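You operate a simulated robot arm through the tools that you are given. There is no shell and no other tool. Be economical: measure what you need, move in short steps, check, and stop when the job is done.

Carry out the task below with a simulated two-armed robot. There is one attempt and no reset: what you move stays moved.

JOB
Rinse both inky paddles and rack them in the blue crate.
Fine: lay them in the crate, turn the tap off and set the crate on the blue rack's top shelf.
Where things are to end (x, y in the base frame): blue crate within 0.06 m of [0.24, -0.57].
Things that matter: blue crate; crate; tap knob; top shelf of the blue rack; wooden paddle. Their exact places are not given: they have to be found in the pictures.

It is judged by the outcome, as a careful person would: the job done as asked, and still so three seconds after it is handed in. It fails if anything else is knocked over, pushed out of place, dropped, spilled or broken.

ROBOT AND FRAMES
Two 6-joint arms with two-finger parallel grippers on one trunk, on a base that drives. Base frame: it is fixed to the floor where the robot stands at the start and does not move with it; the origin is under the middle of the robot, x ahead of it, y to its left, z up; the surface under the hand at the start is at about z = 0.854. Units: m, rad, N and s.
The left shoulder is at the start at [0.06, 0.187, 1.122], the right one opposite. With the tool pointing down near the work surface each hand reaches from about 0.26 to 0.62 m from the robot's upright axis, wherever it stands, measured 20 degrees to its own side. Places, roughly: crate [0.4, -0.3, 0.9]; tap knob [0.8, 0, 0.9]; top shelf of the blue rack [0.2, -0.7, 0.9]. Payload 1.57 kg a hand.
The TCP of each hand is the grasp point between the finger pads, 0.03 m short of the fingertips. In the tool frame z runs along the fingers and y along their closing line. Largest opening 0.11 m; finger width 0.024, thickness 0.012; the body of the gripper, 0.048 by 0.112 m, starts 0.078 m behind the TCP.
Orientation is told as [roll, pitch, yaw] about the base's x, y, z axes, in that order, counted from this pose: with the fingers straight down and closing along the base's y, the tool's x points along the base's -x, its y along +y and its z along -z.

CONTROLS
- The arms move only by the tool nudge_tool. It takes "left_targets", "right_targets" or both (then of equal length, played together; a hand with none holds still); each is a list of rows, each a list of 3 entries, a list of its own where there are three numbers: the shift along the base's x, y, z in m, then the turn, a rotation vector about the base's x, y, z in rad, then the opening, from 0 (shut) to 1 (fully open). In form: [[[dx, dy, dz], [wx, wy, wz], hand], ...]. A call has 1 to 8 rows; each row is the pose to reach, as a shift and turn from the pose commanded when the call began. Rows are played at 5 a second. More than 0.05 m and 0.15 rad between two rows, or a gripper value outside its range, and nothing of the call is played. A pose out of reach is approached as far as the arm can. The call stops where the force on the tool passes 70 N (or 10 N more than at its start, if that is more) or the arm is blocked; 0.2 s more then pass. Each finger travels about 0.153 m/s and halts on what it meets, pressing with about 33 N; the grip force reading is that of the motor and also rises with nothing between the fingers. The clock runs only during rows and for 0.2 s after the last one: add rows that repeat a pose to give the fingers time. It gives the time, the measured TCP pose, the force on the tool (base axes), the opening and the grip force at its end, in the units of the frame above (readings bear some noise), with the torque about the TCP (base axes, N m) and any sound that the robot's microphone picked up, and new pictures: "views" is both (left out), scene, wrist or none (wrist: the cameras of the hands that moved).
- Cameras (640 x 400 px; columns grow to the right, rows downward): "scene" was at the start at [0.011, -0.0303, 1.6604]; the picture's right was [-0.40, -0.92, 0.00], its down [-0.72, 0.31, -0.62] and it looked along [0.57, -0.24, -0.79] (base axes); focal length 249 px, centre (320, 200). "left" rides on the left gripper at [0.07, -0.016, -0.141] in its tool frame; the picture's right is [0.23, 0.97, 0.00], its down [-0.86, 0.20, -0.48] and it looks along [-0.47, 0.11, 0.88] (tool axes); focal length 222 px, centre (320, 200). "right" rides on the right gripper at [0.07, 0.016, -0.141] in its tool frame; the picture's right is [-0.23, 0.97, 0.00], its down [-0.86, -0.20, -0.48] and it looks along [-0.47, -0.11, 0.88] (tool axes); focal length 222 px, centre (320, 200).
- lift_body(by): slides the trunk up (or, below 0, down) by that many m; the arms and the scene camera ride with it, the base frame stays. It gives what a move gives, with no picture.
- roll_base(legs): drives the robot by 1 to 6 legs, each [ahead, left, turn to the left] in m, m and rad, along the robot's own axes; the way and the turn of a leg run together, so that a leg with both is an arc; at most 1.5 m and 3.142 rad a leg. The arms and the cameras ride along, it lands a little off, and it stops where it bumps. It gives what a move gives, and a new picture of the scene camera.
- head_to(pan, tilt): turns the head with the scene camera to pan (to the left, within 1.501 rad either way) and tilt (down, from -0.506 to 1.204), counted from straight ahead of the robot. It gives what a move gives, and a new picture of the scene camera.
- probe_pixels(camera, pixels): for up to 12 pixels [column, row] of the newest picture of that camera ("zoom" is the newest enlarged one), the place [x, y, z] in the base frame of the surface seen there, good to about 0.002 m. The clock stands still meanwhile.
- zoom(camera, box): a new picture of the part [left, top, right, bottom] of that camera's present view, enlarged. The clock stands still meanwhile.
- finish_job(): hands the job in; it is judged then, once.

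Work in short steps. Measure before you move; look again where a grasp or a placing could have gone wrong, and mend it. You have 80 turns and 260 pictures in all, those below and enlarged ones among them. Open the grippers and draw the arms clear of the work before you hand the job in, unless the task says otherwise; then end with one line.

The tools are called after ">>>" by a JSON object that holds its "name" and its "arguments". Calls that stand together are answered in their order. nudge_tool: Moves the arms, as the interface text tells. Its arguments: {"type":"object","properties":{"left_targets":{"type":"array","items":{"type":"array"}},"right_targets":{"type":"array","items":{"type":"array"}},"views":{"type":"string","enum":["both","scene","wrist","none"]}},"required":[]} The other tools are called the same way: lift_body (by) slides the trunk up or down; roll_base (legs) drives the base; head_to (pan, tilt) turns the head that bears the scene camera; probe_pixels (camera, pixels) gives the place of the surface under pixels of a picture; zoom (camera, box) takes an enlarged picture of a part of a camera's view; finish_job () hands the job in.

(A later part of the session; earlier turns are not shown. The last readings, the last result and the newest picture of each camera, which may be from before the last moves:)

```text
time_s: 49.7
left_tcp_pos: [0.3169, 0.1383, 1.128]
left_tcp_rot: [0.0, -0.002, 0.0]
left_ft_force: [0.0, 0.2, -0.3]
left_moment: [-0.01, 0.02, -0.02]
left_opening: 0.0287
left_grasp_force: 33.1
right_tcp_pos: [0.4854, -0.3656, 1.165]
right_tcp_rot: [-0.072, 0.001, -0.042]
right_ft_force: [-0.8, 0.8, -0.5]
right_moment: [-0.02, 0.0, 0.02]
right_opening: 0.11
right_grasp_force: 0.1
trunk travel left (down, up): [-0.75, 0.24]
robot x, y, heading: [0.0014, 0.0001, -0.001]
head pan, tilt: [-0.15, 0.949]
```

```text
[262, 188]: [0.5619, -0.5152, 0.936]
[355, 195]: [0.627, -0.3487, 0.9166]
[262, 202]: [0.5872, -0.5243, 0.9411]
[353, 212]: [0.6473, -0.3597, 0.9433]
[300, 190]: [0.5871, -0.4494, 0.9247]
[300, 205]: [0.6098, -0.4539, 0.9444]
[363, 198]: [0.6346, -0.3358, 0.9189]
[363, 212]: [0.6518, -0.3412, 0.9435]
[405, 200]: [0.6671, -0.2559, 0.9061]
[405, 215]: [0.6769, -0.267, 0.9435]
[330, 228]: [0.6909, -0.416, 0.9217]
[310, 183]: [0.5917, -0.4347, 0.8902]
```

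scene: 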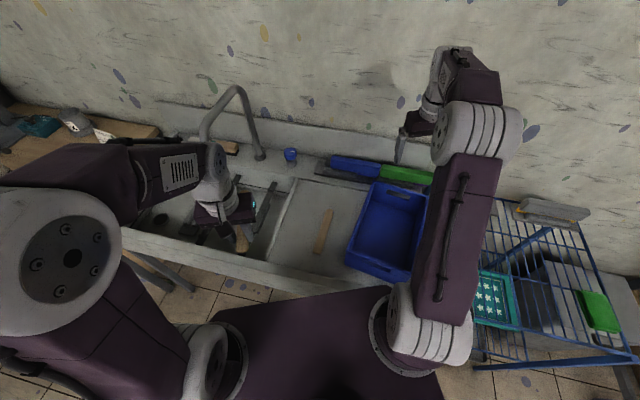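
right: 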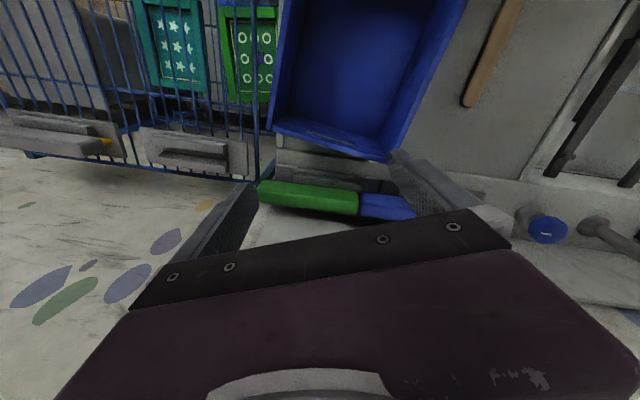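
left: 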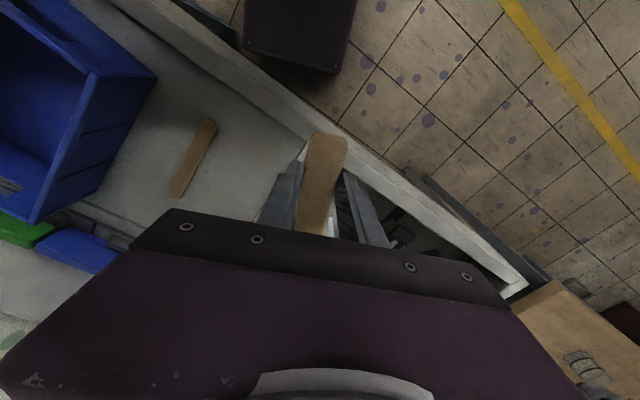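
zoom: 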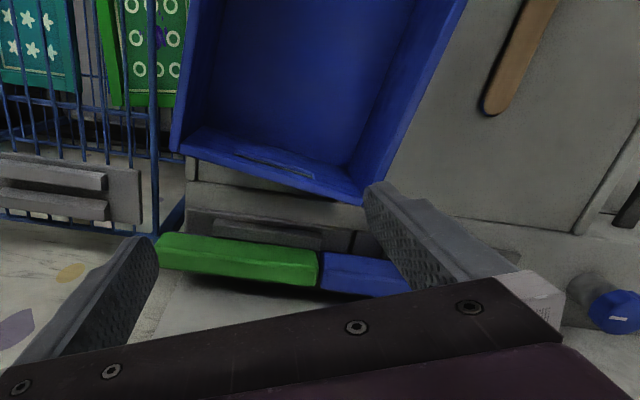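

The base (front x 0.21) stays put. I will grip the green block across with the right hand, push it with the blue one left by about 5.5 cm, then bring the green one back about 2 cm. First I turn the right hand so that it closes across the ledge.

>>> {"name": "nudge_tool", "arguments": {"right_targets": [[[0, 0, 0.02], [0.05, 0, 0.14], 1], [[0, 0, 0.04], [0.07, 0, 0.28], 1], [[0, 0, 0.05], [0.07, 0, 0.42], 1], [[0, 0, 0.05], [0.07, 0, 0.56], 1], [[0, 0, 0.05], [0.07, 0, 0.7], 1], [[0, 0, 0.05], [0.07, 0, 0.84], 1], [[0, 0, 0.05], [0.07, 0, 0.98], 1], [[0, 0, 0.05], [0.07, 0, 1.12], 1]], "views": "wrist"}}

```text
time_s: 51.5
left_tcp_pos: [0.3174, 0.1379, 1.1278]
left_tcp_rot: [0.001, -0.001, 0.0]
left_ft_force: [0.8, 0.6, -0.5]
left_moment: [0.0, 0.01, 0.05]
left_opening: 0.0288
left_grasp_force: 32.7
right_tcp_pos: [0.4865, -0.3663, 1.2128]
right_tcp_rot: [-0.011, -0.032, 1.08]
right_ft_force: [-0.2, -0.7, 0.0]
right_moment: [0.01, 0.0, 0.02]
right_opening: 0.1098
right_grasp_force: 0.1
trunk travel left (down, up): [-0.75, 0.24]
robot x, y, heading: [-0.0009, 0.0014, 0.004]
head pan, tilt: [-0.15, 0.949]
```

right: 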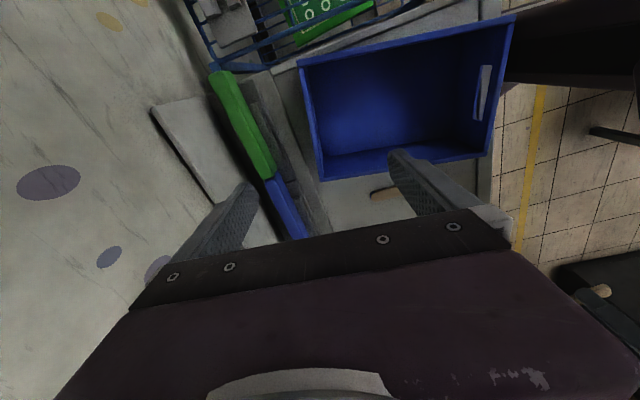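

Good view of the blocks from above. I probe the green block's ends, its sides, the holders' ends and the wall.

>>> {"name": "zoom", "arguments": {"camera": "right", "box": [180, 60, 360, 250]}}

>>> {"name": "probe_pixels", "arguments": {"camera": "right", "pixels": [[222, 75], [266, 175], [235, 120], [243, 118], [252, 117], [258, 120], [271, 130], [228, 140], [272, 182], [296, 185], [248, 80], [262, 76]]}}

```text
2.11 times, centred on (270, 155) of right
```

zoom: 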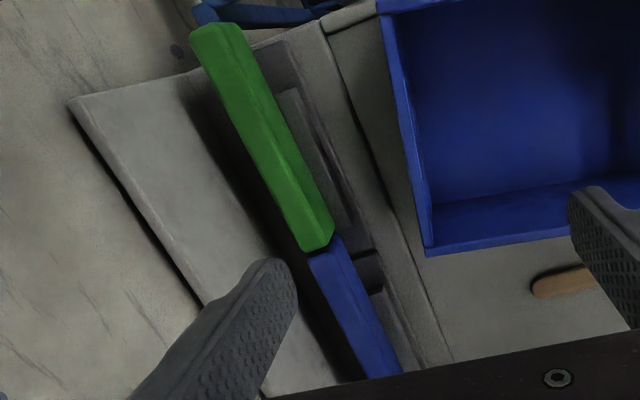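

```text
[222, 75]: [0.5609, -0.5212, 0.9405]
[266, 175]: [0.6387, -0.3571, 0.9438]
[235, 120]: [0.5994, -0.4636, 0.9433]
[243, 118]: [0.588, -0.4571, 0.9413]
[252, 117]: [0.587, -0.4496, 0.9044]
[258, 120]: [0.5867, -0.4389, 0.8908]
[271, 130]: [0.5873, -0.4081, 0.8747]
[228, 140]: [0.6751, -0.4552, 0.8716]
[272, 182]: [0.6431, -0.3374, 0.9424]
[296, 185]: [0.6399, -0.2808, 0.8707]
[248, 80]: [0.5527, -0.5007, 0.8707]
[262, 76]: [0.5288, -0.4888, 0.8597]
```

The blocks' n-range is about 0.70–0.74 at z 0.90–0.944. To grip them with little tilt I drive 0.05 m ahead; the low base (z 0.24) has room under the rim (basin bottom z 0.70).

>>> {"name": "roll_base", "arguments": {"legs": [[0.05, 0, 0]]}}

```text
time_s: 52.4
left_tcp_pos: [0.3613, 0.1366, 1.1295]
left_tcp_rot: [0.0, -0.006, -0.001]
left_ft_force: [0.5, -0.7, -0.3]
left_moment: [0.01, -0.05, -0.02]
left_opening: 0.0287
left_grasp_force: 33.1
right_tcp_pos: [0.5307, -0.3657, 1.2162]
right_tcp_rot: [-0.018, -0.035, 1.076]
right_ft_force: [-0.5, 0.0, 0.5]
right_moment: [-0.02, -0.08, 0.01]
right_opening: 0.1101
right_grasp_force: 0.0
trunk travel left (down, up): [-0.75, 0.24]
robot x, y, heading: [0.0524, -0.0001, 0.003]
head pan, tilt: [-0.15, 0.949]
```

scene: 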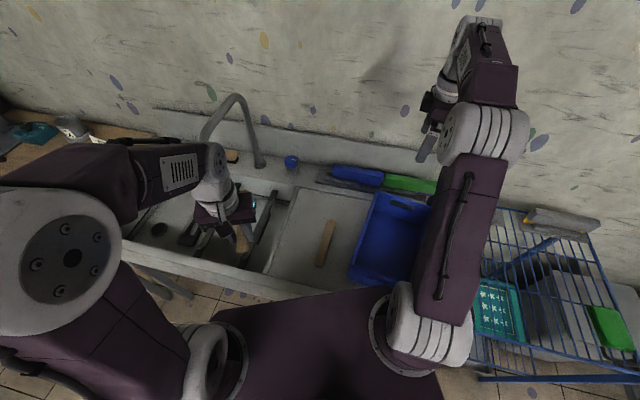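

No bump. I move the right hand above the green block's middle (0.607, -0.441), with a slight forward tilt.

>>> {"name": "nudge_tool", "arguments": {"right_targets": [[[0.018, -0.018, -0.03], [-0.01, -0.04, 0.05], 0.8], [[0.035, -0.036, -0.065], [-0.025, -0.08, 0.1], 0.8], [[0.052, -0.054, -0.1], [-0.04, -0.12, 0.154], 0.8], [[0.068, -0.069, -0.14], [-0.05, -0.15, 0.154], 0.8], [[0.07, -0.072, -0.18], [-0.05, -0.15, 0.154], 0.8]], "views": "both"}}

>>> {"name": "zoom", "arguments": {"camera": "right", "box": [160, 60, 480, 260]}}

```text
time_s: 53.6
left_tcp_pos: [0.3675, 0.1365, 1.1278]
left_tcp_rot: [0.0, -0.001, 0.0]
left_ft_force: [-0.3, -0.3, -0.5]
left_moment: [0.01, 0.04, 0.05]
left_opening: 0.0286
left_grasp_force: 32.9
right_tcp_pos: [0.6061, -0.4388, 1.0318]
right_tcp_rot: [-0.171, -0.047, 1.238]
right_ft_force: [0.3, -0.8, -0.5]
right_moment: [0.0, -0.01, -0.02]
right_opening: 0.088
right_grasp_force: 0.0
trunk travel left (down, up): [-0.75, 0.24]
robot x, y, heading: [0.0503, 0.0014, 0.003]
head pan, tilt: [-0.15, 0.949]
```

scene: 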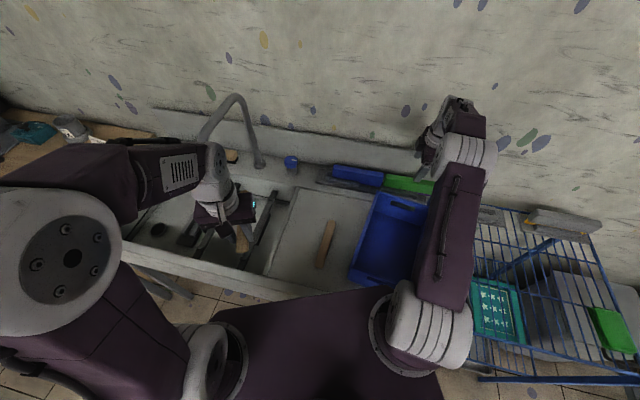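
right: 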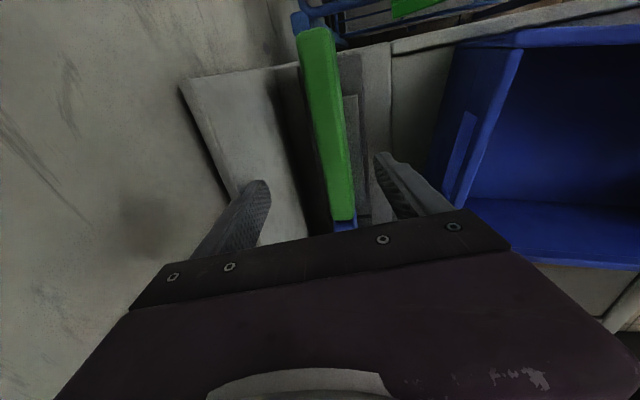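

```text
2.00 times, centred on (320, 160) of right
```

zoom: 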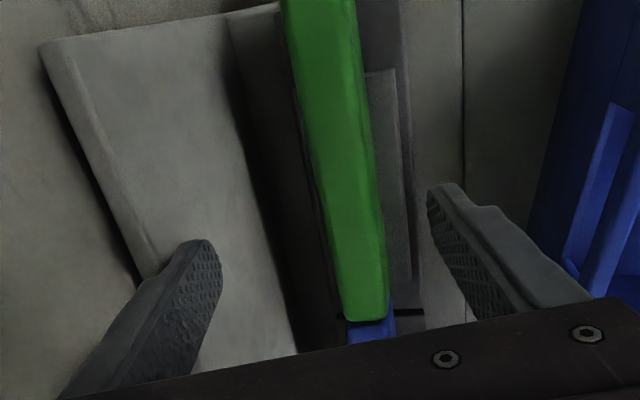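

>>> {"name": "probe_pixels", "arguments": {"camera": "zoom", "pixels": [[318, 160], [330, 160], [345, 160], [360, 160], [372, 160], [378, 200], [395, 200], [300, 200], [240, 160], [120, 160], [365, 318], [370, 330]]}}

```text
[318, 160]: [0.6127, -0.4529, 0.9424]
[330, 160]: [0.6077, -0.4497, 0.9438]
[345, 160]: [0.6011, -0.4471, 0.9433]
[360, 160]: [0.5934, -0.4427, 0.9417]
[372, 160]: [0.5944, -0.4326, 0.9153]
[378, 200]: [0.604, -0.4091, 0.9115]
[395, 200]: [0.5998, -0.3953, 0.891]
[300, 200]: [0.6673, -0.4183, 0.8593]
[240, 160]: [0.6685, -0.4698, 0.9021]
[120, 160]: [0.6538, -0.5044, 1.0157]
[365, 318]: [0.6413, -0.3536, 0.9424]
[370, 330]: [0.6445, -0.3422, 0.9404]
```

The block spans n 0.703–0.731, with 0.056 m behind it to the wall. I descend to z 0.94 and close gently.

>>> {"name": "nudge_tool", "arguments": {"right_targets": [[[-0.002, 0.001, -0.04], [0, 0, 0], 0.75], [[-0.003, 0.001, -0.07], [0, 0, 0], 0.75], [[-0.003, 0.001, -0.092], [0, 0, 0], 0.75], [[-0.003, 0.001, -0.092], [0, 0, 0], 0.45], [[-0.003, 0.001, -0.092], [0, 0, 0], 0.2], [[-0.003, 0.001, -0.092], [0, 0, 0], 0.2]], "views": "both"}}

```text
time_s: 55.0
left_tcp_pos: [0.3657, 0.1383, 1.1279]
left_tcp_rot: [-0.001, -0.004, -0.001]
left_ft_force: [0.6, -0.6, -0.2]
left_moment: [0.0, 0.03, -0.01]
left_opening: 0.0287
left_grasp_force: 33.3
right_tcp_pos: [0.5997, -0.4367, 0.939]
right_tcp_rot: [-0.167, -0.047, 1.235]
right_ft_force: [-13.3, 5.5, -0.3]
right_moment: [0.35, 0.87, -0.69]
right_opening: 0.0302
right_grasp_force: 33.3
trunk travel left (down, up): [-0.75, 0.24]
robot x, y, heading: [0.0478, 0.0024, 0.005]
head pan, tilt: [-0.15, 0.949]
```

scene: 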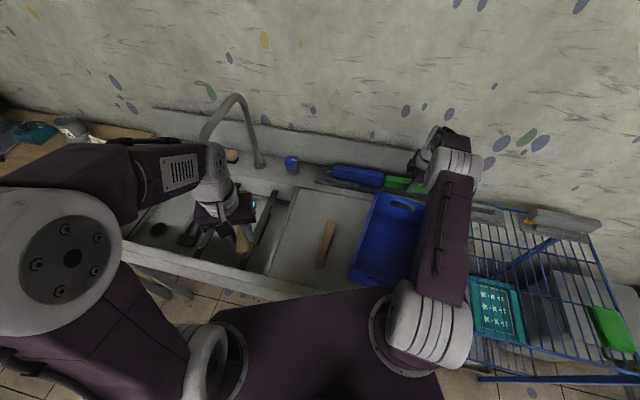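
right: 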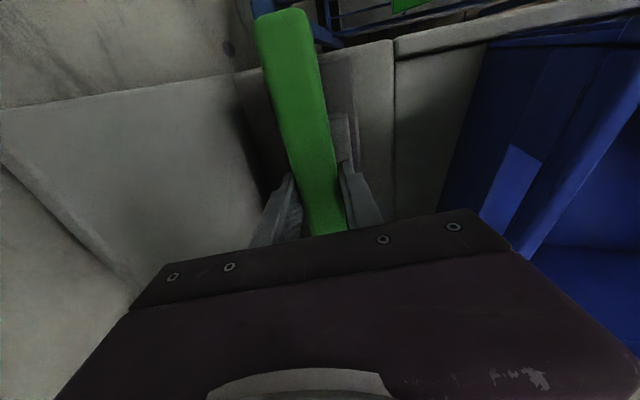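

Gripped at 0.030. I slide it left along the ledge by 5.7 cm, pushing the blue block along, with slow steps.

>>> {"name": "nudge_tool", "arguments": {"right_targets": [[[0.0015, 0.0135, 0], [0, 0, 0], 0.2], [[0.006, 0.027, 0], [0, 0, 0], 0.2], [[0.011, 0.041, 0], [0, 0, 0], 0.2], [[0.016, 0.0545, 0], [0, 0, 0], 0.2], [[0.016, 0.0545, 0], [0, 0, 0], 0.2]], "views": "both"}}

>>> {"name": "zoom", "arguments": {"camera": "scene", "box": [300, 130, 460, 230]}}

```text
time_s: 56.2
left_tcp_pos: [0.3669, 0.1368, 1.1282]
left_tcp_rot: [0.001, -0.002, 0.001]
left_ft_force: [-0.2, 0.8, -0.5]
left_moment: [0.01, 0.03, -0.02]
left_opening: 0.0286
left_grasp_force: 33.1
right_tcp_pos: [0.6202, -0.3836, 0.9409]
right_tcp_rot: [-0.173, -0.048, 1.236]
right_ft_force: [-4.7, -1.2, 1.0]
right_moment: [-0.15, 0.25, -0.82]
right_opening: 0.0298
right_grasp_force: 32.5
trunk travel left (down, up): [-0.75, 0.24]
robot x, y, heading: [0.0526, 0.0002, 0.0]
head pan, tilt: [-0.15, 0.949]
```

scene: 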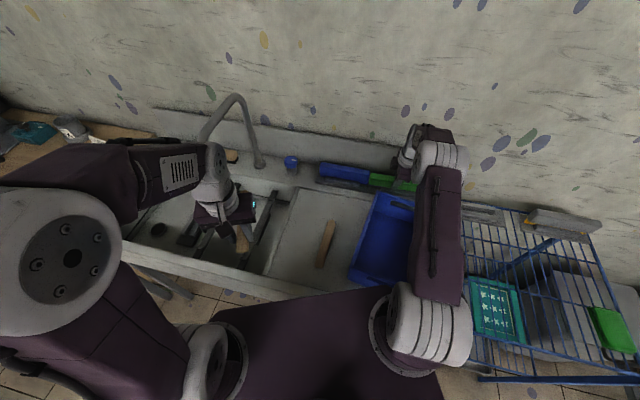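
right: 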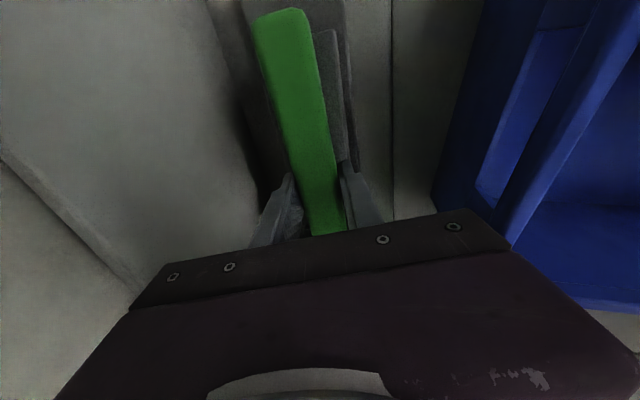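

```text
4.00 times, centred on (380, 180) of scene
```

zoom: 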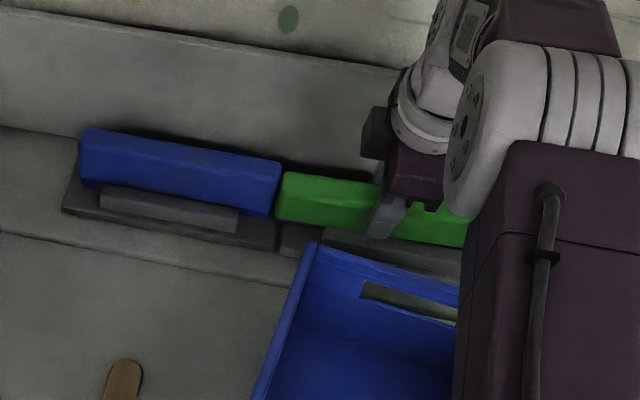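

The blue block is back over its base. I pull the green block right by 2 cm to restore the gap, then open and rise.

>>> {"name": "probe_pixels", "arguments": {"camera": "zoom", "pixels": [[84, 142], [278, 168], [180, 152], [66, 208], [274, 240], [104, 192], [236, 217], [288, 178]]}}

>>> {"name": "nudge_tool", "arguments": {"right_targets": [[[-0.0035, -0.01, 0], [0, 0, 0], 0.2], [[-0.007, -0.02, 0], [0, 0, 0], 0.2], [[-0.007, -0.02, 0], [0, 0, 0], 0.2], [[-0.007, -0.02, 0], [0, 0, 0], 0.5], [[-0.007, -0.02, 0], [0, 0, 0], 0.75], [[-0.007, -0.02, 0.04], [0, 0, 0], 0.75], [[-0.007, -0.02, 0.08], [0, 0, 0], 0.75], [[-0.02, -0.01, 0.12], [0, 0, 0], 0.75]], "views": "wrist"}}

>>> {"name": "zoom", "arguments": {"camera": "right", "box": [160, 60, 480, 260]}}

>>> {"name": "zoom", "arguments": {"camera": "scene", "box": [300, 130, 460, 230]}}

```text
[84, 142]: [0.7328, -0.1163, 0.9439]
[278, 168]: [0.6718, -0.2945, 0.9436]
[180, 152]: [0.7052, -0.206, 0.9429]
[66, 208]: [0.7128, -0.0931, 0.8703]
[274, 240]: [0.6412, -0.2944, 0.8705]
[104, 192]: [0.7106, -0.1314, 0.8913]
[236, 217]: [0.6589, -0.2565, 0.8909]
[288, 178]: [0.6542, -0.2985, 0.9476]
```

```text
time_s: 58.0
left_tcp_pos: [0.3659, 0.1379, 1.1282]
left_tcp_rot: [-0.001, -0.001, 0.0]
left_ft_force: [-0.5, -0.2, -0.4]
left_moment: [-0.02, 0.0, -0.01]
left_opening: 0.0283
left_grasp_force: 33.3
right_tcp_pos: [0.5969, -0.3917, 1.0607]
right_tcp_rot: [-0.171, -0.045, 1.237]
right_ft_force: [-0.4, 0.4, -0.2]
right_moment: [0.0, 0.01, -0.02]
right_opening: 0.0824
right_grasp_force: 0.0
trunk travel left (down, up): [-0.75, 0.24]
robot x, y, heading: [0.051, 0.0009, 0.003]
head pan, tilt: [-0.15, 0.949]
```

right: 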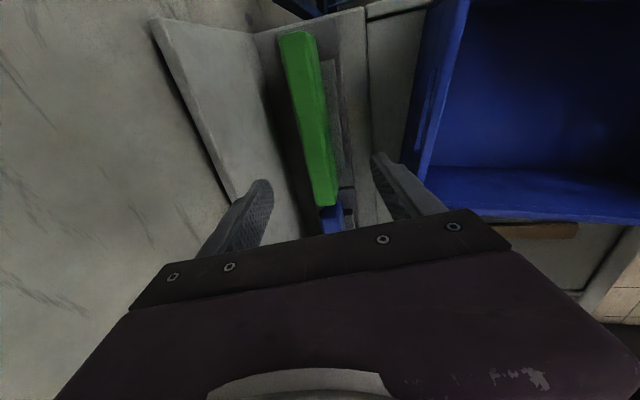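

```text
2.00 times, centred on (320, 160) of right
```

zoom: 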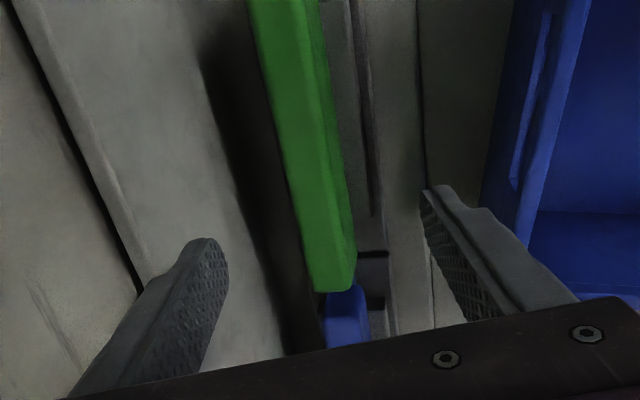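

```text
4.00 times, centred on (380, 180) of scene
```

zoom: 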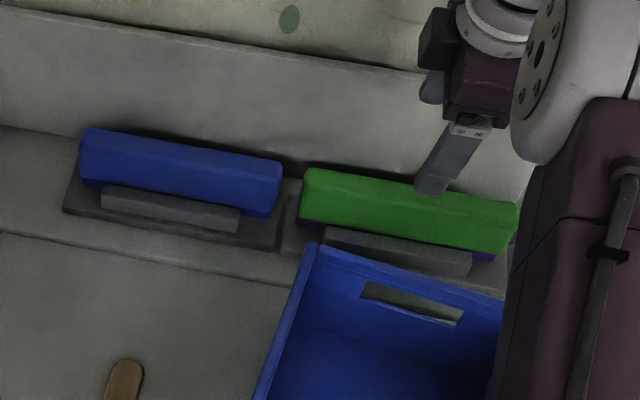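

Both blocks are back over their holders. I park the right hand up and to the right, out of the way of the crate.

>>> {"name": "nudge_tool", "arguments": {"right_targets": [[[-0.02, -0.005, 0.035], [0, 0.03, -0.1], 1], [[-0.045, -0.01, 0.07], [0, 0.06, -0.2], 1], [[-0.075, -0.02, 0.1], [0, 0.08, -0.3], 1], [[-0.11, -0.035, 0.125], [0, 0.1, -0.4], 1], [[-0.15, -0.05, 0.14], [0, 0.1, -0.5], 1], [[-0.19, -0.065, 0.155], [0, 0.1, -0.6], 1], [[-0.23, -0.08, 0.165], [0, 0.1, -0.7], 1], [[-0.265, -0.11, 0.165], [0, 0.1, -0.8], 1]], "views": "scene"}}

>>> {"name": "zoom", "arguments": {"camera": "scene", "box": [270, 150, 470, 310]}}

```text
time_s: 59.8
left_tcp_pos: [0.3654, 0.1366, 1.1282]
left_tcp_rot: [0.001, -0.002, 0.0]
left_ft_force: [0.3, -0.1, -0.7]
left_moment: [0.04, 0.02, -0.02]
left_opening: 0.0285
left_grasp_force: 32.9
right_tcp_pos: [0.3325, -0.5032, 1.2248]
right_tcp_rot: [-0.099, 0.017, 0.435]
right_ft_force: [-0.9, 0.3, -0.6]
right_moment: [0.02, 0.0, 0.01]
right_opening: 0.1101
right_grasp_force: 0.0
trunk travel left (down, up): [-0.75, 0.24]
robot x, y, heading: [0.0485, 0.0025, -0.0]
head pan, tilt: [-0.15, 0.949]
```

scene: 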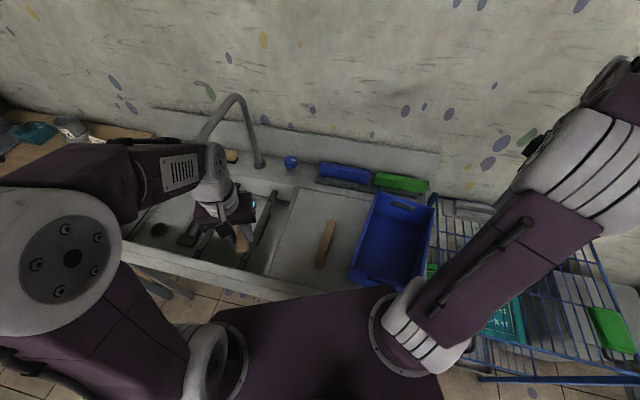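

```text
2.50 times, centred on (370, 230) of scene
```

zoom: 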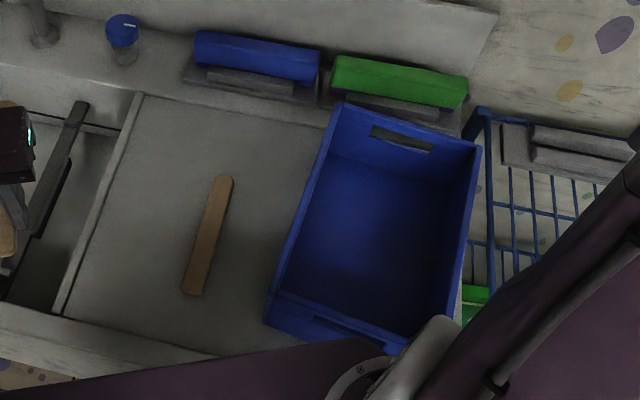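

I probe the crate's rim corners, floor and handle slots.

>>> {"name": "probe_pixels", "arguments": {"camera": "zoom", "pixels": [[340, 104], [476, 149], [274, 292], [300, 215], [408, 128], [370, 230], [340, 320], [463, 250], [310, 270], [440, 300], [345, 150], [400, 150]]}}

>>> {"name": "zoom", "arguments": {"camera": "left", "box": [0, 0, 320, 200]}}

```text
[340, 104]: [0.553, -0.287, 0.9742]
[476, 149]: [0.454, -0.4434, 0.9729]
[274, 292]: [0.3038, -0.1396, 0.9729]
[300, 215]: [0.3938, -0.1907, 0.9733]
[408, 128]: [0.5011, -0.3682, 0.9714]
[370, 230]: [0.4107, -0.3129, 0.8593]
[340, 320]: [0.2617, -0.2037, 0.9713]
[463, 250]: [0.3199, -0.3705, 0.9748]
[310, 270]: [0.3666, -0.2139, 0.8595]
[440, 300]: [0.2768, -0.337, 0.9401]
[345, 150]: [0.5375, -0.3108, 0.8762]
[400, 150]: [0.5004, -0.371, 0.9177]
```

```text
2.00 times, centred on (160, 100) of left
```

zoom: 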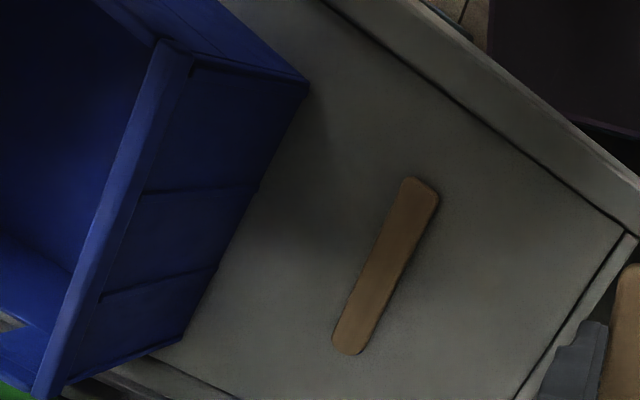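

The crate is about 0.29 by 0.185 m, rim z 0.973, floor z 0.859, centre (0.379, -0.292), long axis at yaw -0.53. I carry paddle one over it at a safe height, turning to that yaw.

>>> {"name": "nudge_tool", "arguments": {"left_targets": [[[0, -0.045, 0], [0, 0, -0.08], 0], [[0, -0.09, 0], [0, 0, -0.16], 0], [[0, -0.135, 0], [0, 0, -0.24], 0], [[0, -0.18, 0], [0, 0, -0.32], 0], [[0, -0.225, 0], [0, 0, -0.4], 0], [[0, -0.27, 0], [0, 0, -0.48], 0], [[0, -0.315, -0.01], [0, 0, -0.533], 0], [[0, -0.355, -0.03], [0, 0, -0.533], 0]], "views": "scene"}}

```text
time_s: 61.6
left_tcp_pos: [0.367, -0.2205, 1.0968]
left_tcp_rot: [0.001, 0.0, -0.533]
left_ft_force: [0.0, -0.4, -0.1]
left_moment: [0.04, 0.01, 0.04]
left_opening: 0.0288
left_grasp_force: 32.8
right_tcp_pos: [0.3342, -0.5036, 1.2237]
right_tcp_rot: [-0.097, 0.019, 0.435]
right_ft_force: [-0.1, 0.1, -0.9]
right_moment: [0.01, 0.0, -0.02]
right_opening: 0.1101
right_grasp_force: 0.0
trunk travel left (down, up): [-0.75, 0.24]
robot x, y, heading: [0.0489, -0.0013, -0.001]
head pan, tilt: [-0.15, 0.949]
```

scene: 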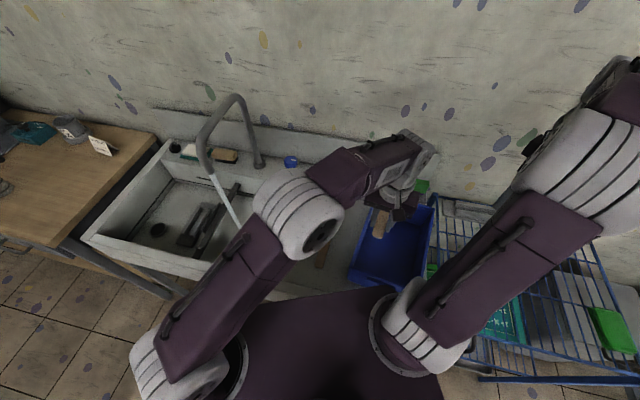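

I go to the right-hand half of the crate and down to z about 0.93, then check by the wrist camera.

>>> {"name": "nudge_tool", "arguments": {"left_targets": [[[-0.015, -0.04, 0], [0, 0, 0], 0], [[-0.03, -0.074, -0.02], [0, 0, 0], 0], [[-0.03, -0.074, -0.06], [0, 0, 0], 0], [[-0.03, -0.074, -0.1], [0, 0, 0], 0], [[-0.03, -0.074, -0.14], [0, 0, 0], 0], [[-0.03, -0.074, -0.17], [0, 0, 0], 0]], "views": "both"}}

```text
time_s: 63.0
left_tcp_pos: [0.3368, -0.2917, 0.9291]
left_tcp_rot: [-0.001, -0.003, -0.532]
left_ft_force: [0.4, 0.4, -0.8]
left_moment: [0.02, 0.01, -0.01]
left_opening: 0.0285
left_grasp_force: 33.2
right_tcp_pos: [0.3331, -0.502, 1.226]
right_tcp_rot: [-0.097, 0.019, 0.435]
right_ft_force: [-0.2, -0.4, 0.7]
right_moment: [-0.04, -0.03, 0.01]
right_opening: 0.1101
right_grasp_force: 0.0
trunk travel left (down, up): [-0.75, 0.24]
robot x, y, heading: [0.0499, 0.0025, 0.001]
head pan, tilt: [-0.15, 0.949]
```

scene: 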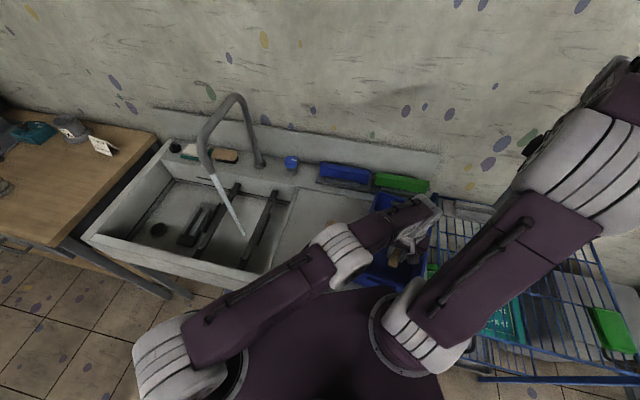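
left: 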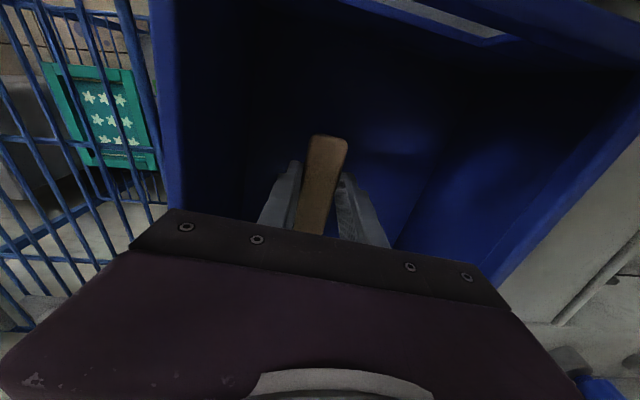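

Inside the crate and clear of its walls. I lower the last 3 cm, open a little, and rise again.

>>> {"name": "nudge_tool", "arguments": {"left_targets": [[[0, 0, -0.02], [0, 0, 0], 0], [[0, 0, -0.034], [0, 0, 0], 0], [[0, 0, -0.034], [0, 0, 0], 0.45], [[0, 0, -0.034], [0, 0, 0], 0.45], [[0, 0, 0.0], [0, 0, 0], 0.45], [[0, 0, 0.04], [0, 0, 0], 0.45], [[0.01, 0.01, 0.08], [0, 0, 0], 0.45], [[0.02, 0.02, 0.12], [0, 0, 0], 0.45]], "views": "wrist"}}

>>> {"name": "zoom", "arguments": {"camera": "left", "box": [120, 0, 520, 250]}}

```text
time_s: 64.8
left_tcp_pos: [0.3572, -0.2716, 1.0472]
left_tcp_rot: [0.002, -0.002, -0.533]
left_ft_force: [1.2, 0.8, -0.6]
left_moment: [0.01, -0.01, -0.03]
left_opening: 0.0496
left_grasp_force: 0.0
right_tcp_pos: [0.3328, -0.5016, 1.2257]
right_tcp_rot: [-0.1, 0.02, 0.433]
right_ft_force: [0.0, 0.5, 0.4]
right_moment: [-0.01, -0.02, 0.0]
right_opening: 0.1099
right_grasp_force: 0.2
trunk travel left (down, up): [-0.75, 0.24]
robot x, y, heading: [0.047, -0.0027, 0.006]
head pan, tilt: [-0.15, 0.949]
```

left: 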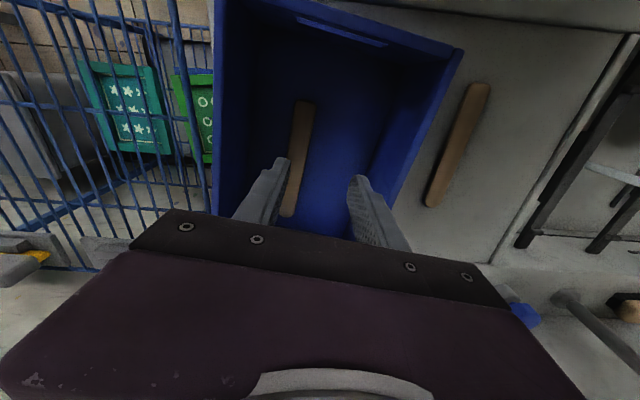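

```text
1.60 times, centred on (320, 125) of left
```

zoom: 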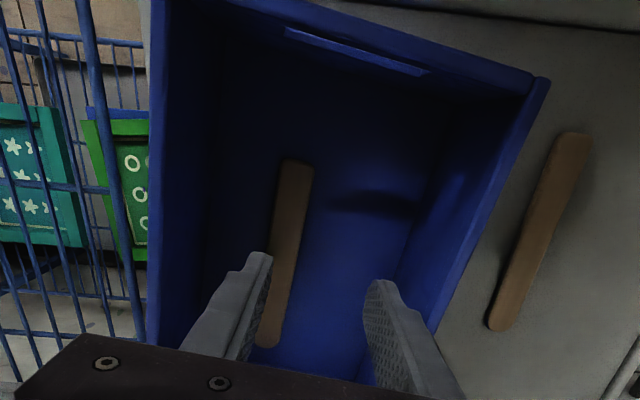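

Paddle one lies in the crate. I move the left hand above paddle two's near end at (0.391, -0.067), yaw -0.40.

>>> {"name": "nudge_tool", "arguments": {"left_targets": [[[0.005, 0.03, 0.03], [0, 0, 0.03], 0.55], [[0.01, 0.07, 0.04], [0, 0, 0.06], 0.55], [[0.02, 0.115, 0.03], [0, 0, 0.1], 0.55], [[0.03, 0.16, 0.01], [0, 0, 0.133], 0.55], [[0.034, 0.2045, -0.01], [0, 0, 0.133], 0.55], [[0.034, 0.2045, -0.055], [0, 0, 0.133], 0.55], [[0.034, 0.2045, -0.1], [0, 0, 0.133], 0.55], [[0.034, 0.2045, -0.135], [0, 0, 0.133], 0.55]], "views": "wrist"}}

>>> {"name": "zoom", "arguments": {"camera": "left", "box": [200, 50, 440, 250]}}

```text
refused: row 4 steps farther than a row can; nothing moved
```

```text
2.00 times, centred on (320, 150) of left
```

zoom: 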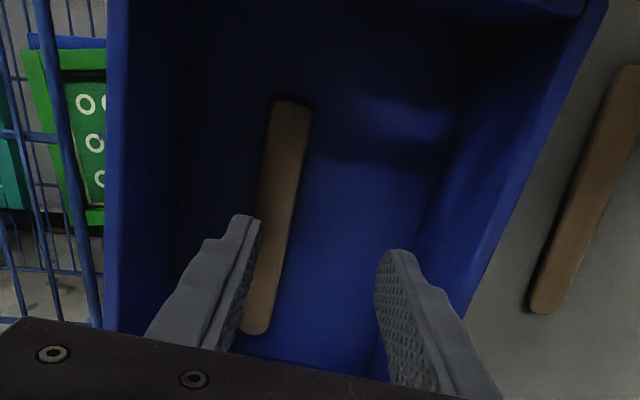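

Resending with shorter steps.

>>> {"name": "nudge_tool", "arguments": {"left_targets": [[[0.005, 0.03, 0.03], [0, 0, 0.03], 0.55], [[0.01, 0.07, 0.04], [0, 0, 0.06], 0.55], [[0.02, 0.11, 0.03], [0, 0, 0.1], 0.55], [[0.03, 0.15, 0.015], [0, 0, 0.133], 0.55], [[0.032, 0.185, -0.01], [0, 0, 0.133], 0.55], [[0.034, 0.2045, -0.05], [0, 0, 0.133], 0.55], [[0.034, 0.2045, -0.095], [0, 0, 0.133], 0.55], [[0.034, 0.2045, -0.135], [0, 0, 0.133], 0.55]], "views": "wrist"}}

>>> {"name": "zoom", "arguments": {"camera": "left", "box": [200, 50, 440, 250]}}

```text
time_s: 66.6
left_tcp_pos: [0.3903, -0.0666, 0.9119]
left_tcp_rot: [-0.001, -0.003, -0.398]
left_ft_force: [-0.6, 0.4, -1.0]
left_moment: [0.0, -0.04, 0.0]
left_opening: 0.0605
left_grasp_force: 0.2
right_tcp_pos: [0.3337, -0.502, 1.2254]
right_tcp_rot: [-0.1, 0.019, 0.435]
right_ft_force: [-0.3, -0.4, 0.3]
right_moment: [0.0, 0.0, 0.01]
right_opening: 0.1098
right_grasp_force: 0.0
trunk travel left (down, up): [-0.75, 0.24]
robot x, y, heading: [0.0513, 0.0008, 0.006]
head pan, tilt: [-0.15, 0.949]
```

left: 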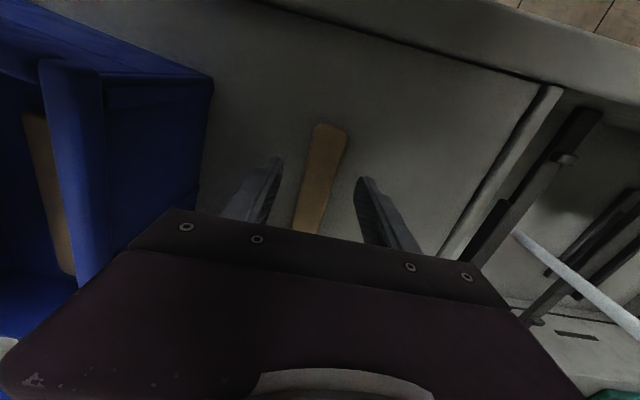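

```text
2.00 times, centred on (320, 150) of left
```

zoom: 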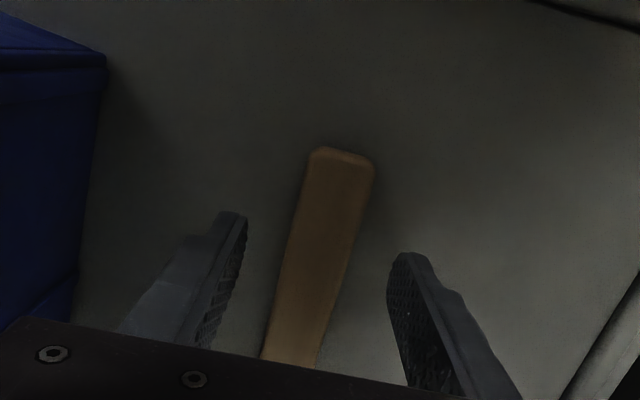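

The same picture as for paddle one: centred. I lower, close and lift.

>>> {"name": "nudge_tool", "arguments": {"left_targets": [[[0, 0, -0.015], [0, 0, 0], 0.55], [[0, 0, -0.025], [0, 0, 0], 0.55], [[0, 0, -0.0255], [0, 0, 0], 0.2], [[0, 0, -0.0255], [0, 0, 0], 0.0], [[0, 0, -0.0255], [0, 0, 0], 0.0], [[0, 0, 0.01], [0, 0, 0], 0.0], [[0, 0, 0.05], [0, 0, 0], 0.0], [[0, 0, 0.1], [0, 0, 0], 0.0]], "views": "wrist"}}

>>> {"name": "nudge_tool", "arguments": {"left_targets": [[[-0.01, 0.04, 0.02], [0, 0, 0.08], 0], [[-0.02, 0.08, 0.04], [0, 0, 0.16], 0], [[-0.03, 0.12, 0.06], [0, 0, 0.24], 0], [[-0.04, 0.16, 0.08], [0, 0, 0.32], 0], [[-0.045, 0.2, 0.09], [0, 0, 0.4], 0], [[-0.045, 0.24, 0.09], [0, 0, 0.4], 0], [[-0.045, 0.28, 0.09], [0, 0, 0.4], 0], [[-0.045, 0.32, 0.09], [0, 0, 0.4], 0]], "views": "none"}}

```text
time_s: 68.4
left_tcp_pos: [0.3912, -0.0681, 1.0129]
left_tcp_rot: [-0.001, -0.002, -0.401]
left_ft_force: [-0.1, 0.1, 0.8]
left_moment: [-0.04, 0.04, 0.02]
left_opening: 0.0287
left_grasp_force: 32.4
right_tcp_pos: [0.3324, -0.5024, 1.2262]
right_tcp_rot: [-0.099, 0.019, 0.435]
right_ft_force: [0.4, 0.2, 0.4]
right_moment: [-0.01, -0.02, 0.01]
right_opening: 0.11
right_grasp_force: 0.0
trunk travel left (down, up): [-0.75, 0.24]
robot x, y, heading: [0.051, 0.0025, 0.004]
head pan, tilt: [-0.15, 0.949]
```

left: 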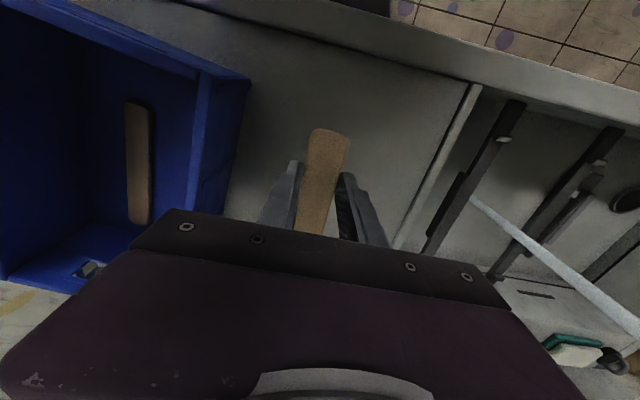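

```text
time_s: 70.2
left_tcp_pos: [0.3465, 0.2546, 1.1027]
left_tcp_rot: [0.0, -0.002, 0.0]
left_ft_force: [0.1, 0.1, -0.1]
left_moment: [0.03, 0.02, 0.01]
left_opening: 0.0288
left_grasp_force: 33.2
right_tcp_pos: [0.3338, -0.5008, 1.2256]
right_tcp_rot: [-0.1, 0.019, 0.435]
right_ft_force: [-0.3, 0.5, -0.2]
right_moment: [-0.03, 0.0, 0.02]
right_opening: 0.1101
right_grasp_force: 0.0
trunk travel left (down, up): [-0.75, 0.24]
robot x, y, heading: [0.0526, 0.0015, 0.005]
head pan, tilt: [-0.15, 0.949]
```

Paddle two is held. I roll the hand so that its edge and underside show and face up.

>>> {"name": "nudge_tool", "arguments": {"left_targets": [[[0, 0.01, 0], [-0.14, 0, 0], 0], [[0, 0.02, 0], [-0.28, 0, 0], 0], [[0, 0.03, 0], [-0.42, 0, 0], 0], [[0, 0.04, 0], [-0.56, 0, 0], 0], [[0, 0.05, 0], [-0.7, 0, 0], 0], [[0, 0.06, 0], [-0.84, 0, 0], 0], [[0, 0.07, 0], [-0.98, 0, 0], 0], [[0, 0.08, 0], [-1.12, 0, 0], 0]], "views": "none"}}

>>> {"name": "nudge_tool", "arguments": {"left_targets": [[[0, 0, 0], [-0.13, 0, 0], 0], [[0, 0, 0], [-0.26, 0, 0], 0], [[0, 0, 0], [-0.39, 0, 0], 0], [[0, 0, -0.01], [-0.52, 0, 0], 0], [[0, 0, -0.02], [-0.65, 0, 0], 0], [[0, 0, -0.03], [-0.76, 0, 0], 0]], "views": "scene"}}

>>> {"name": "zoom", "arguments": {"camera": "scene", "box": [160, 170, 280, 290]}}

```text
time_s: 72.0
left_tcp_pos: [0.3475, 0.3353, 1.1021]
left_tcp_rot: [-1.123, 0.0, 0.001]
left_ft_force: [-0.2, -0.2, -0.1]
left_moment: [0.02, 0.0, -0.02]
left_opening: 0.0283
left_grasp_force: 32.9
right_tcp_pos: [0.3339, -0.5002, 1.2261]
right_tcp_rot: [-0.098, 0.02, 0.435]
right_ft_force: [-0.5, 0.5, 0.6]
right_moment: [-0.03, -0.01, 0.0]
right_opening: 0.1102
right_grasp_force: 0.2
trunk travel left (down, up): [-0.75, 0.24]
robot x, y, heading: [0.0542, -0.0017, 0.002]
head pan, tilt: [-0.15, 0.949]
```

```text
time_s: 73.4
left_tcp_pos: [0.3106, 0.2578, 1.0662]
left_tcp_rot: [-1.875, 0.002, 0.005]
left_ft_force: [0.4, 0.1, -0.1]
left_moment: [-0.01, 0.03, 0.0]
left_opening: 0.0286
left_grasp_force: 33.0
left hand out of reach, approached as far as the arm can: row 3, 4, 5, 6
right_tcp_pos: [0.3331, -0.5032, 1.2264]
right_tcp_rot: [-0.098, 0.019, 0.435]
right_ft_force: [-0.8, -0.1, 0.3]
right_moment: [-0.03, -0.01, 0.01]
right_opening: 0.1099
right_grasp_force: 0.1
trunk travel left (down, up): [-0.75, 0.24]
robot x, y, heading: [0.0495, 0.005, 0.005]
head pan, tilt: [-0.15, 0.949]
```

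scene: 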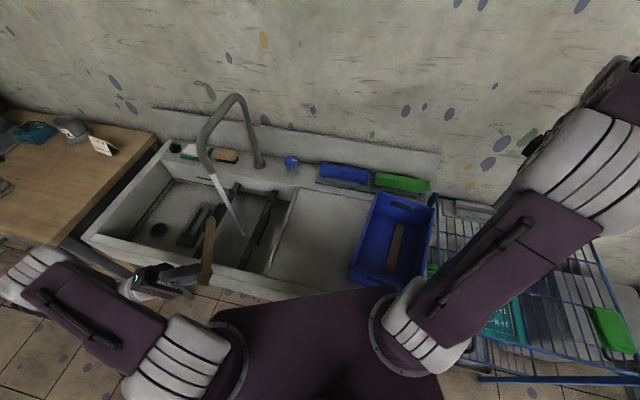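

```text
3.33 times, centred on (220, 230) of scene
```

zoom: 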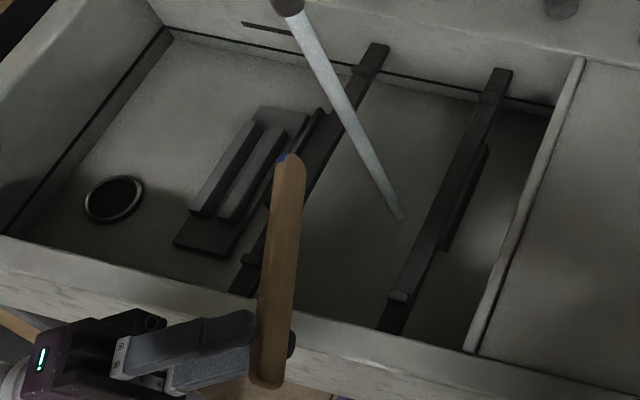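

Paddle two has the same blue patch on its upper edge at the tip. The arm is at its limit here, so I roll the base left along the sink by 0.17 m, which also suits the knob.

>>> {"name": "roll_base", "arguments": {"legs": [[0.052, 0.165, 0]]}}

>>> {"name": "nudge_tool", "arguments": {"left_targets": [[[0, 0, 0], [0, 0, 0], 0]], "views": "none"}}

```text
time_s: 74.9
left_tcp_pos: [0.3632, 0.4224, 1.0672]
left_tcp_rot: [-1.872, 0.003, 0.003]
left_ft_force: [-0.1, -0.3, -0.3]
left_moment: [0.01, 0.0, -0.01]
left_opening: 0.0283
left_grasp_force: 33.4
right_tcp_pos: [0.3851, -0.3382, 1.2254]
right_tcp_rot: [-0.098, 0.018, 0.432]
right_ft_force: [0.4, 0.0, 0.0]
right_moment: [0.01, -0.01, 0.02]
right_opening: 0.1099
right_grasp_force: 0.1
trunk travel left (down, up): [-0.75, 0.24]
robot x, y, heading: [0.1036, 0.169, 0.006]
head pan, tilt: [-0.15, 0.949]
```

scene: 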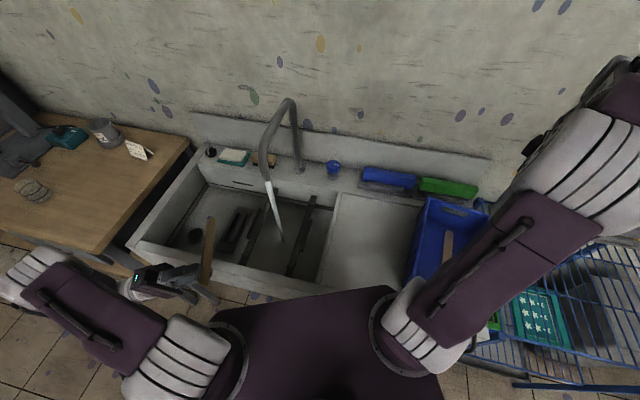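

```text
time_s: 75.3
left_tcp_pos: [0.3636, 0.4224, 1.0672]
left_tcp_rot: [-1.873, 0.002, 0.004]
left_ft_force: [-0.6, 0.6, 0.0]
left_moment: [-0.02, 0.04, 0.0]
left_opening: 0.0287
left_grasp_force: 33.0
right_tcp_pos: [0.3847, -0.3371, 1.2241]
right_tcp_rot: [-0.097, 0.017, 0.434]
right_ft_force: [0.2, 0.0, 0.6]
right_moment: [0.0, 0.02, 0.01]
right_opening: 0.11
right_grasp_force: 0.0
trunk travel left (down, up): [-0.75, 0.24]
robot x, y, heading: [0.1032, 0.1695, 0.002]
head pan, tilt: [-0.15, 0.949]
```

I bring the tip under the stream: TCP to (0.47, 0.2655, 1.025) as before.

>>> {"name": "nudge_tool", "arguments": {"left_targets": [[[0.03, -0.03, -0.012], [0, 0, 0], 0], [[0.06, -0.06, -0.025], [0, 0, 0], 0], [[0.085, -0.095, -0.04], [0, 0, 0], 0], [[0.1, -0.13, -0.042], [0, 0, 0], 0], [[0.106, -0.157, -0.042], [0, 0, 0], 0], [[0.106, -0.157, -0.042], [0, 0, 0], 0], [[0.106, -0.157, -0.042], [0, 0, 0], 0]], "views": "scene"}}

>>> {"name": "zoom", "arguments": {"camera": "scene", "box": [210, 150, 330, 270]}}

```text
time_s: 76.9
left_tcp_pos: [0.4701, 0.266, 1.0228]
left_tcp_rot: [-1.875, 0.002, 0.004]
left_ft_force: [0.3, 0.2, -0.2]
left_moment: [0.04, 0.05, 0.01]
left_opening: 0.0286
left_grasp_force: 32.7
right_tcp_pos: [0.384, -0.3356, 1.2262]
right_tcp_rot: [-0.098, 0.019, 0.434]
right_ft_force: [-0.8, 0.1, 1.1]
right_moment: [-0.01, -0.02, -0.01]
right_opening: 0.1101
right_grasp_force: 0.0
trunk travel left (down, up): [-0.75, 0.24]
robot x, y, heading: [0.1018, 0.1685, -0.002]
head pan, tilt: [-0.15, 0.949]
```

scene: 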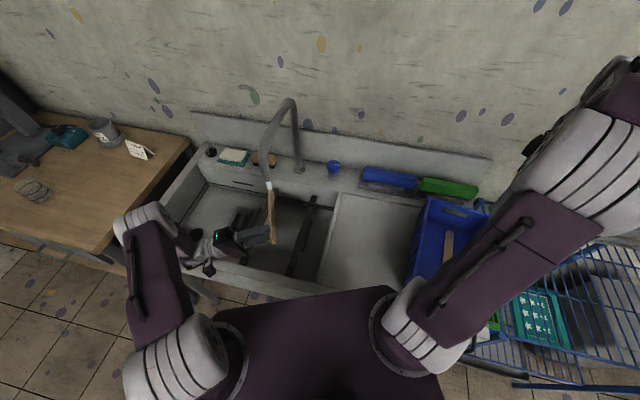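

```text
3.33 times, centred on (270, 210) of scene
```

zoom: 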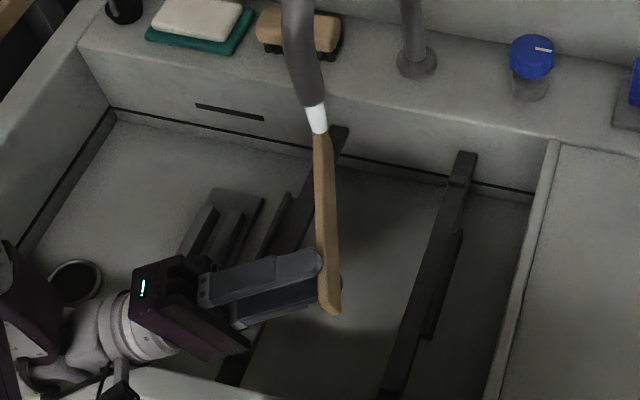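

Stream on the tip. The same sweep and rock, then away to look.

>>> {"name": "nudge_tool", "arguments": {"left_targets": [[[0.01, 0.005, 0], [0, 0, 0], 0.0], [[0.01, -0.005, 0], [0, 0, 0], 0.0], [[-0.01, -0.005, 0], [0.1, 0, 0], 0.0], [[-0.02, 0.0, 0], [0.2, 0, 0], 0.0], [[-0.04, 0.0, 0], [0.2, 0, 0], 0.0], [[-0.02, 0.005, 0], [0.1, 0, 0], 0.0], [[0, 0, 0], [0, 0, 0], 0.0], [[0, 0, 0], [0, 0, 0], 0.0]], "views": "none"}}

>>> {"name": "nudge_tool", "arguments": {"left_targets": [[[0, 0.03, 0], [0, 0, 0], 0.0], [[0, 0.06, 0], [0, 0, 0], 0.0], [[-0.02, 0.09, 0.02], [0, 0, 0], 0.0], [[-0.05, 0.11, 0.05], [0, 0, 0], 0.0]], "views": "scene"}}

>>> {"name": "zoom", "arguments": {"camera": "scene", "box": [190, 180, 300, 280]}}

```text
time_s: 78.7
left_tcp_pos: [0.468, 0.2671, 1.0242]
left_tcp_rot: [-1.878, 0.002, 0.003]
left_ft_force: [-0.7, 1.0, 0.2]
left_moment: [0.0, 0.04, 0.0]
left_opening: 0.0288
left_grasp_force: 33.0
right_tcp_pos: [0.3853, -0.3356, 1.2253]
right_tcp_rot: [-0.097, 0.019, 0.434]
right_ft_force: [0.2, -0.4, 0.3]
right_moment: [-0.01, 0.03, 0.01]
right_opening: 0.1099
right_grasp_force: 0.2
trunk travel left (down, up): [-0.75, 0.24]
robot x, y, heading: [0.1054, 0.1687, 0.001]
head pan, tilt: [-0.15, 0.949]
```

```text
time_s: 79.7
left_tcp_pos: [0.4176, 0.3772, 1.0733]
left_tcp_rot: [-1.876, 0.0, 0.004]
left_ft_force: [0.2, -0.2, 0.0]
left_moment: [-0.01, 0.04, 0.03]
left_opening: 0.0285
left_grasp_force: 32.7
right_tcp_pos: [0.3837, -0.3355, 1.2268]
right_tcp_rot: [-0.1, 0.018, 0.436]
right_ft_force: [-0.7, 0.2, -0.2]
right_moment: [-0.03, -0.02, 0.02]
right_opening: 0.1099
right_grasp_force: 0.1
trunk travel left (down, up): [-0.75, 0.24]
robot x, y, heading: [0.1016, 0.1674, -0.001]
head pan, tilt: [-0.15, 0.949]
```

scene: 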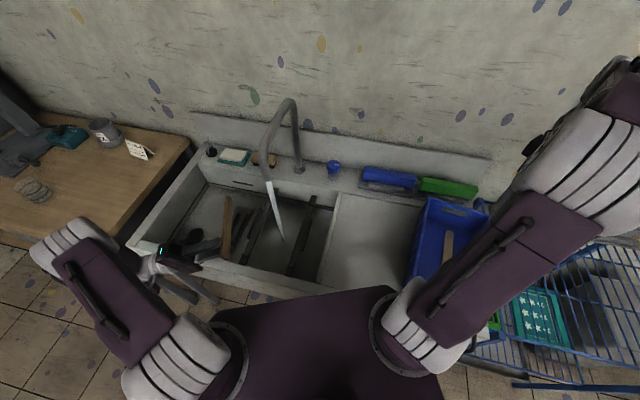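

```text
4.00 times, centred on (245, 230) of scene
```

zoom: 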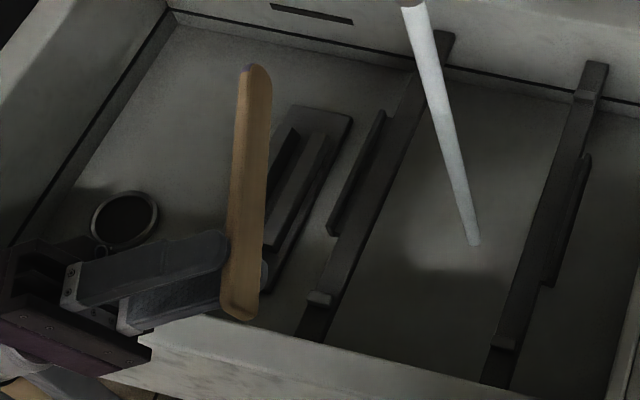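

>>> {"name": "zoom", "arguments": {"camera": "scene", "box": [215, 190, 245, 215]}}

```text
16.00 times, centred on (230, 202) of scene
```

zoom: 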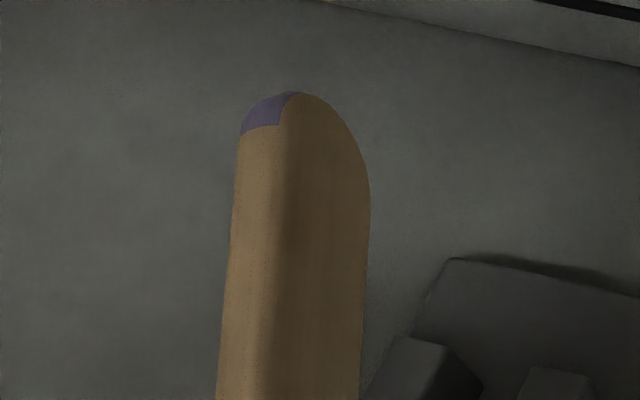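

The ink has faded but is still there; it needs longer under the water. I probe the patch to place it exactly in the stream.

>>> {"name": "probe_pixels", "arguments": {"camera": "zoom", "pixels": [[262, 112], [245, 130], [290, 96], [230, 300], [330, 130], [265, 200]]}}

```text
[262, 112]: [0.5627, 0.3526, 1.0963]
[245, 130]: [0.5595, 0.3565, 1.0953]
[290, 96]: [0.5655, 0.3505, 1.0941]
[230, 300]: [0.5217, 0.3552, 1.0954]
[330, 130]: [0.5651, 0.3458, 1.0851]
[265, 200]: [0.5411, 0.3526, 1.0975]
```

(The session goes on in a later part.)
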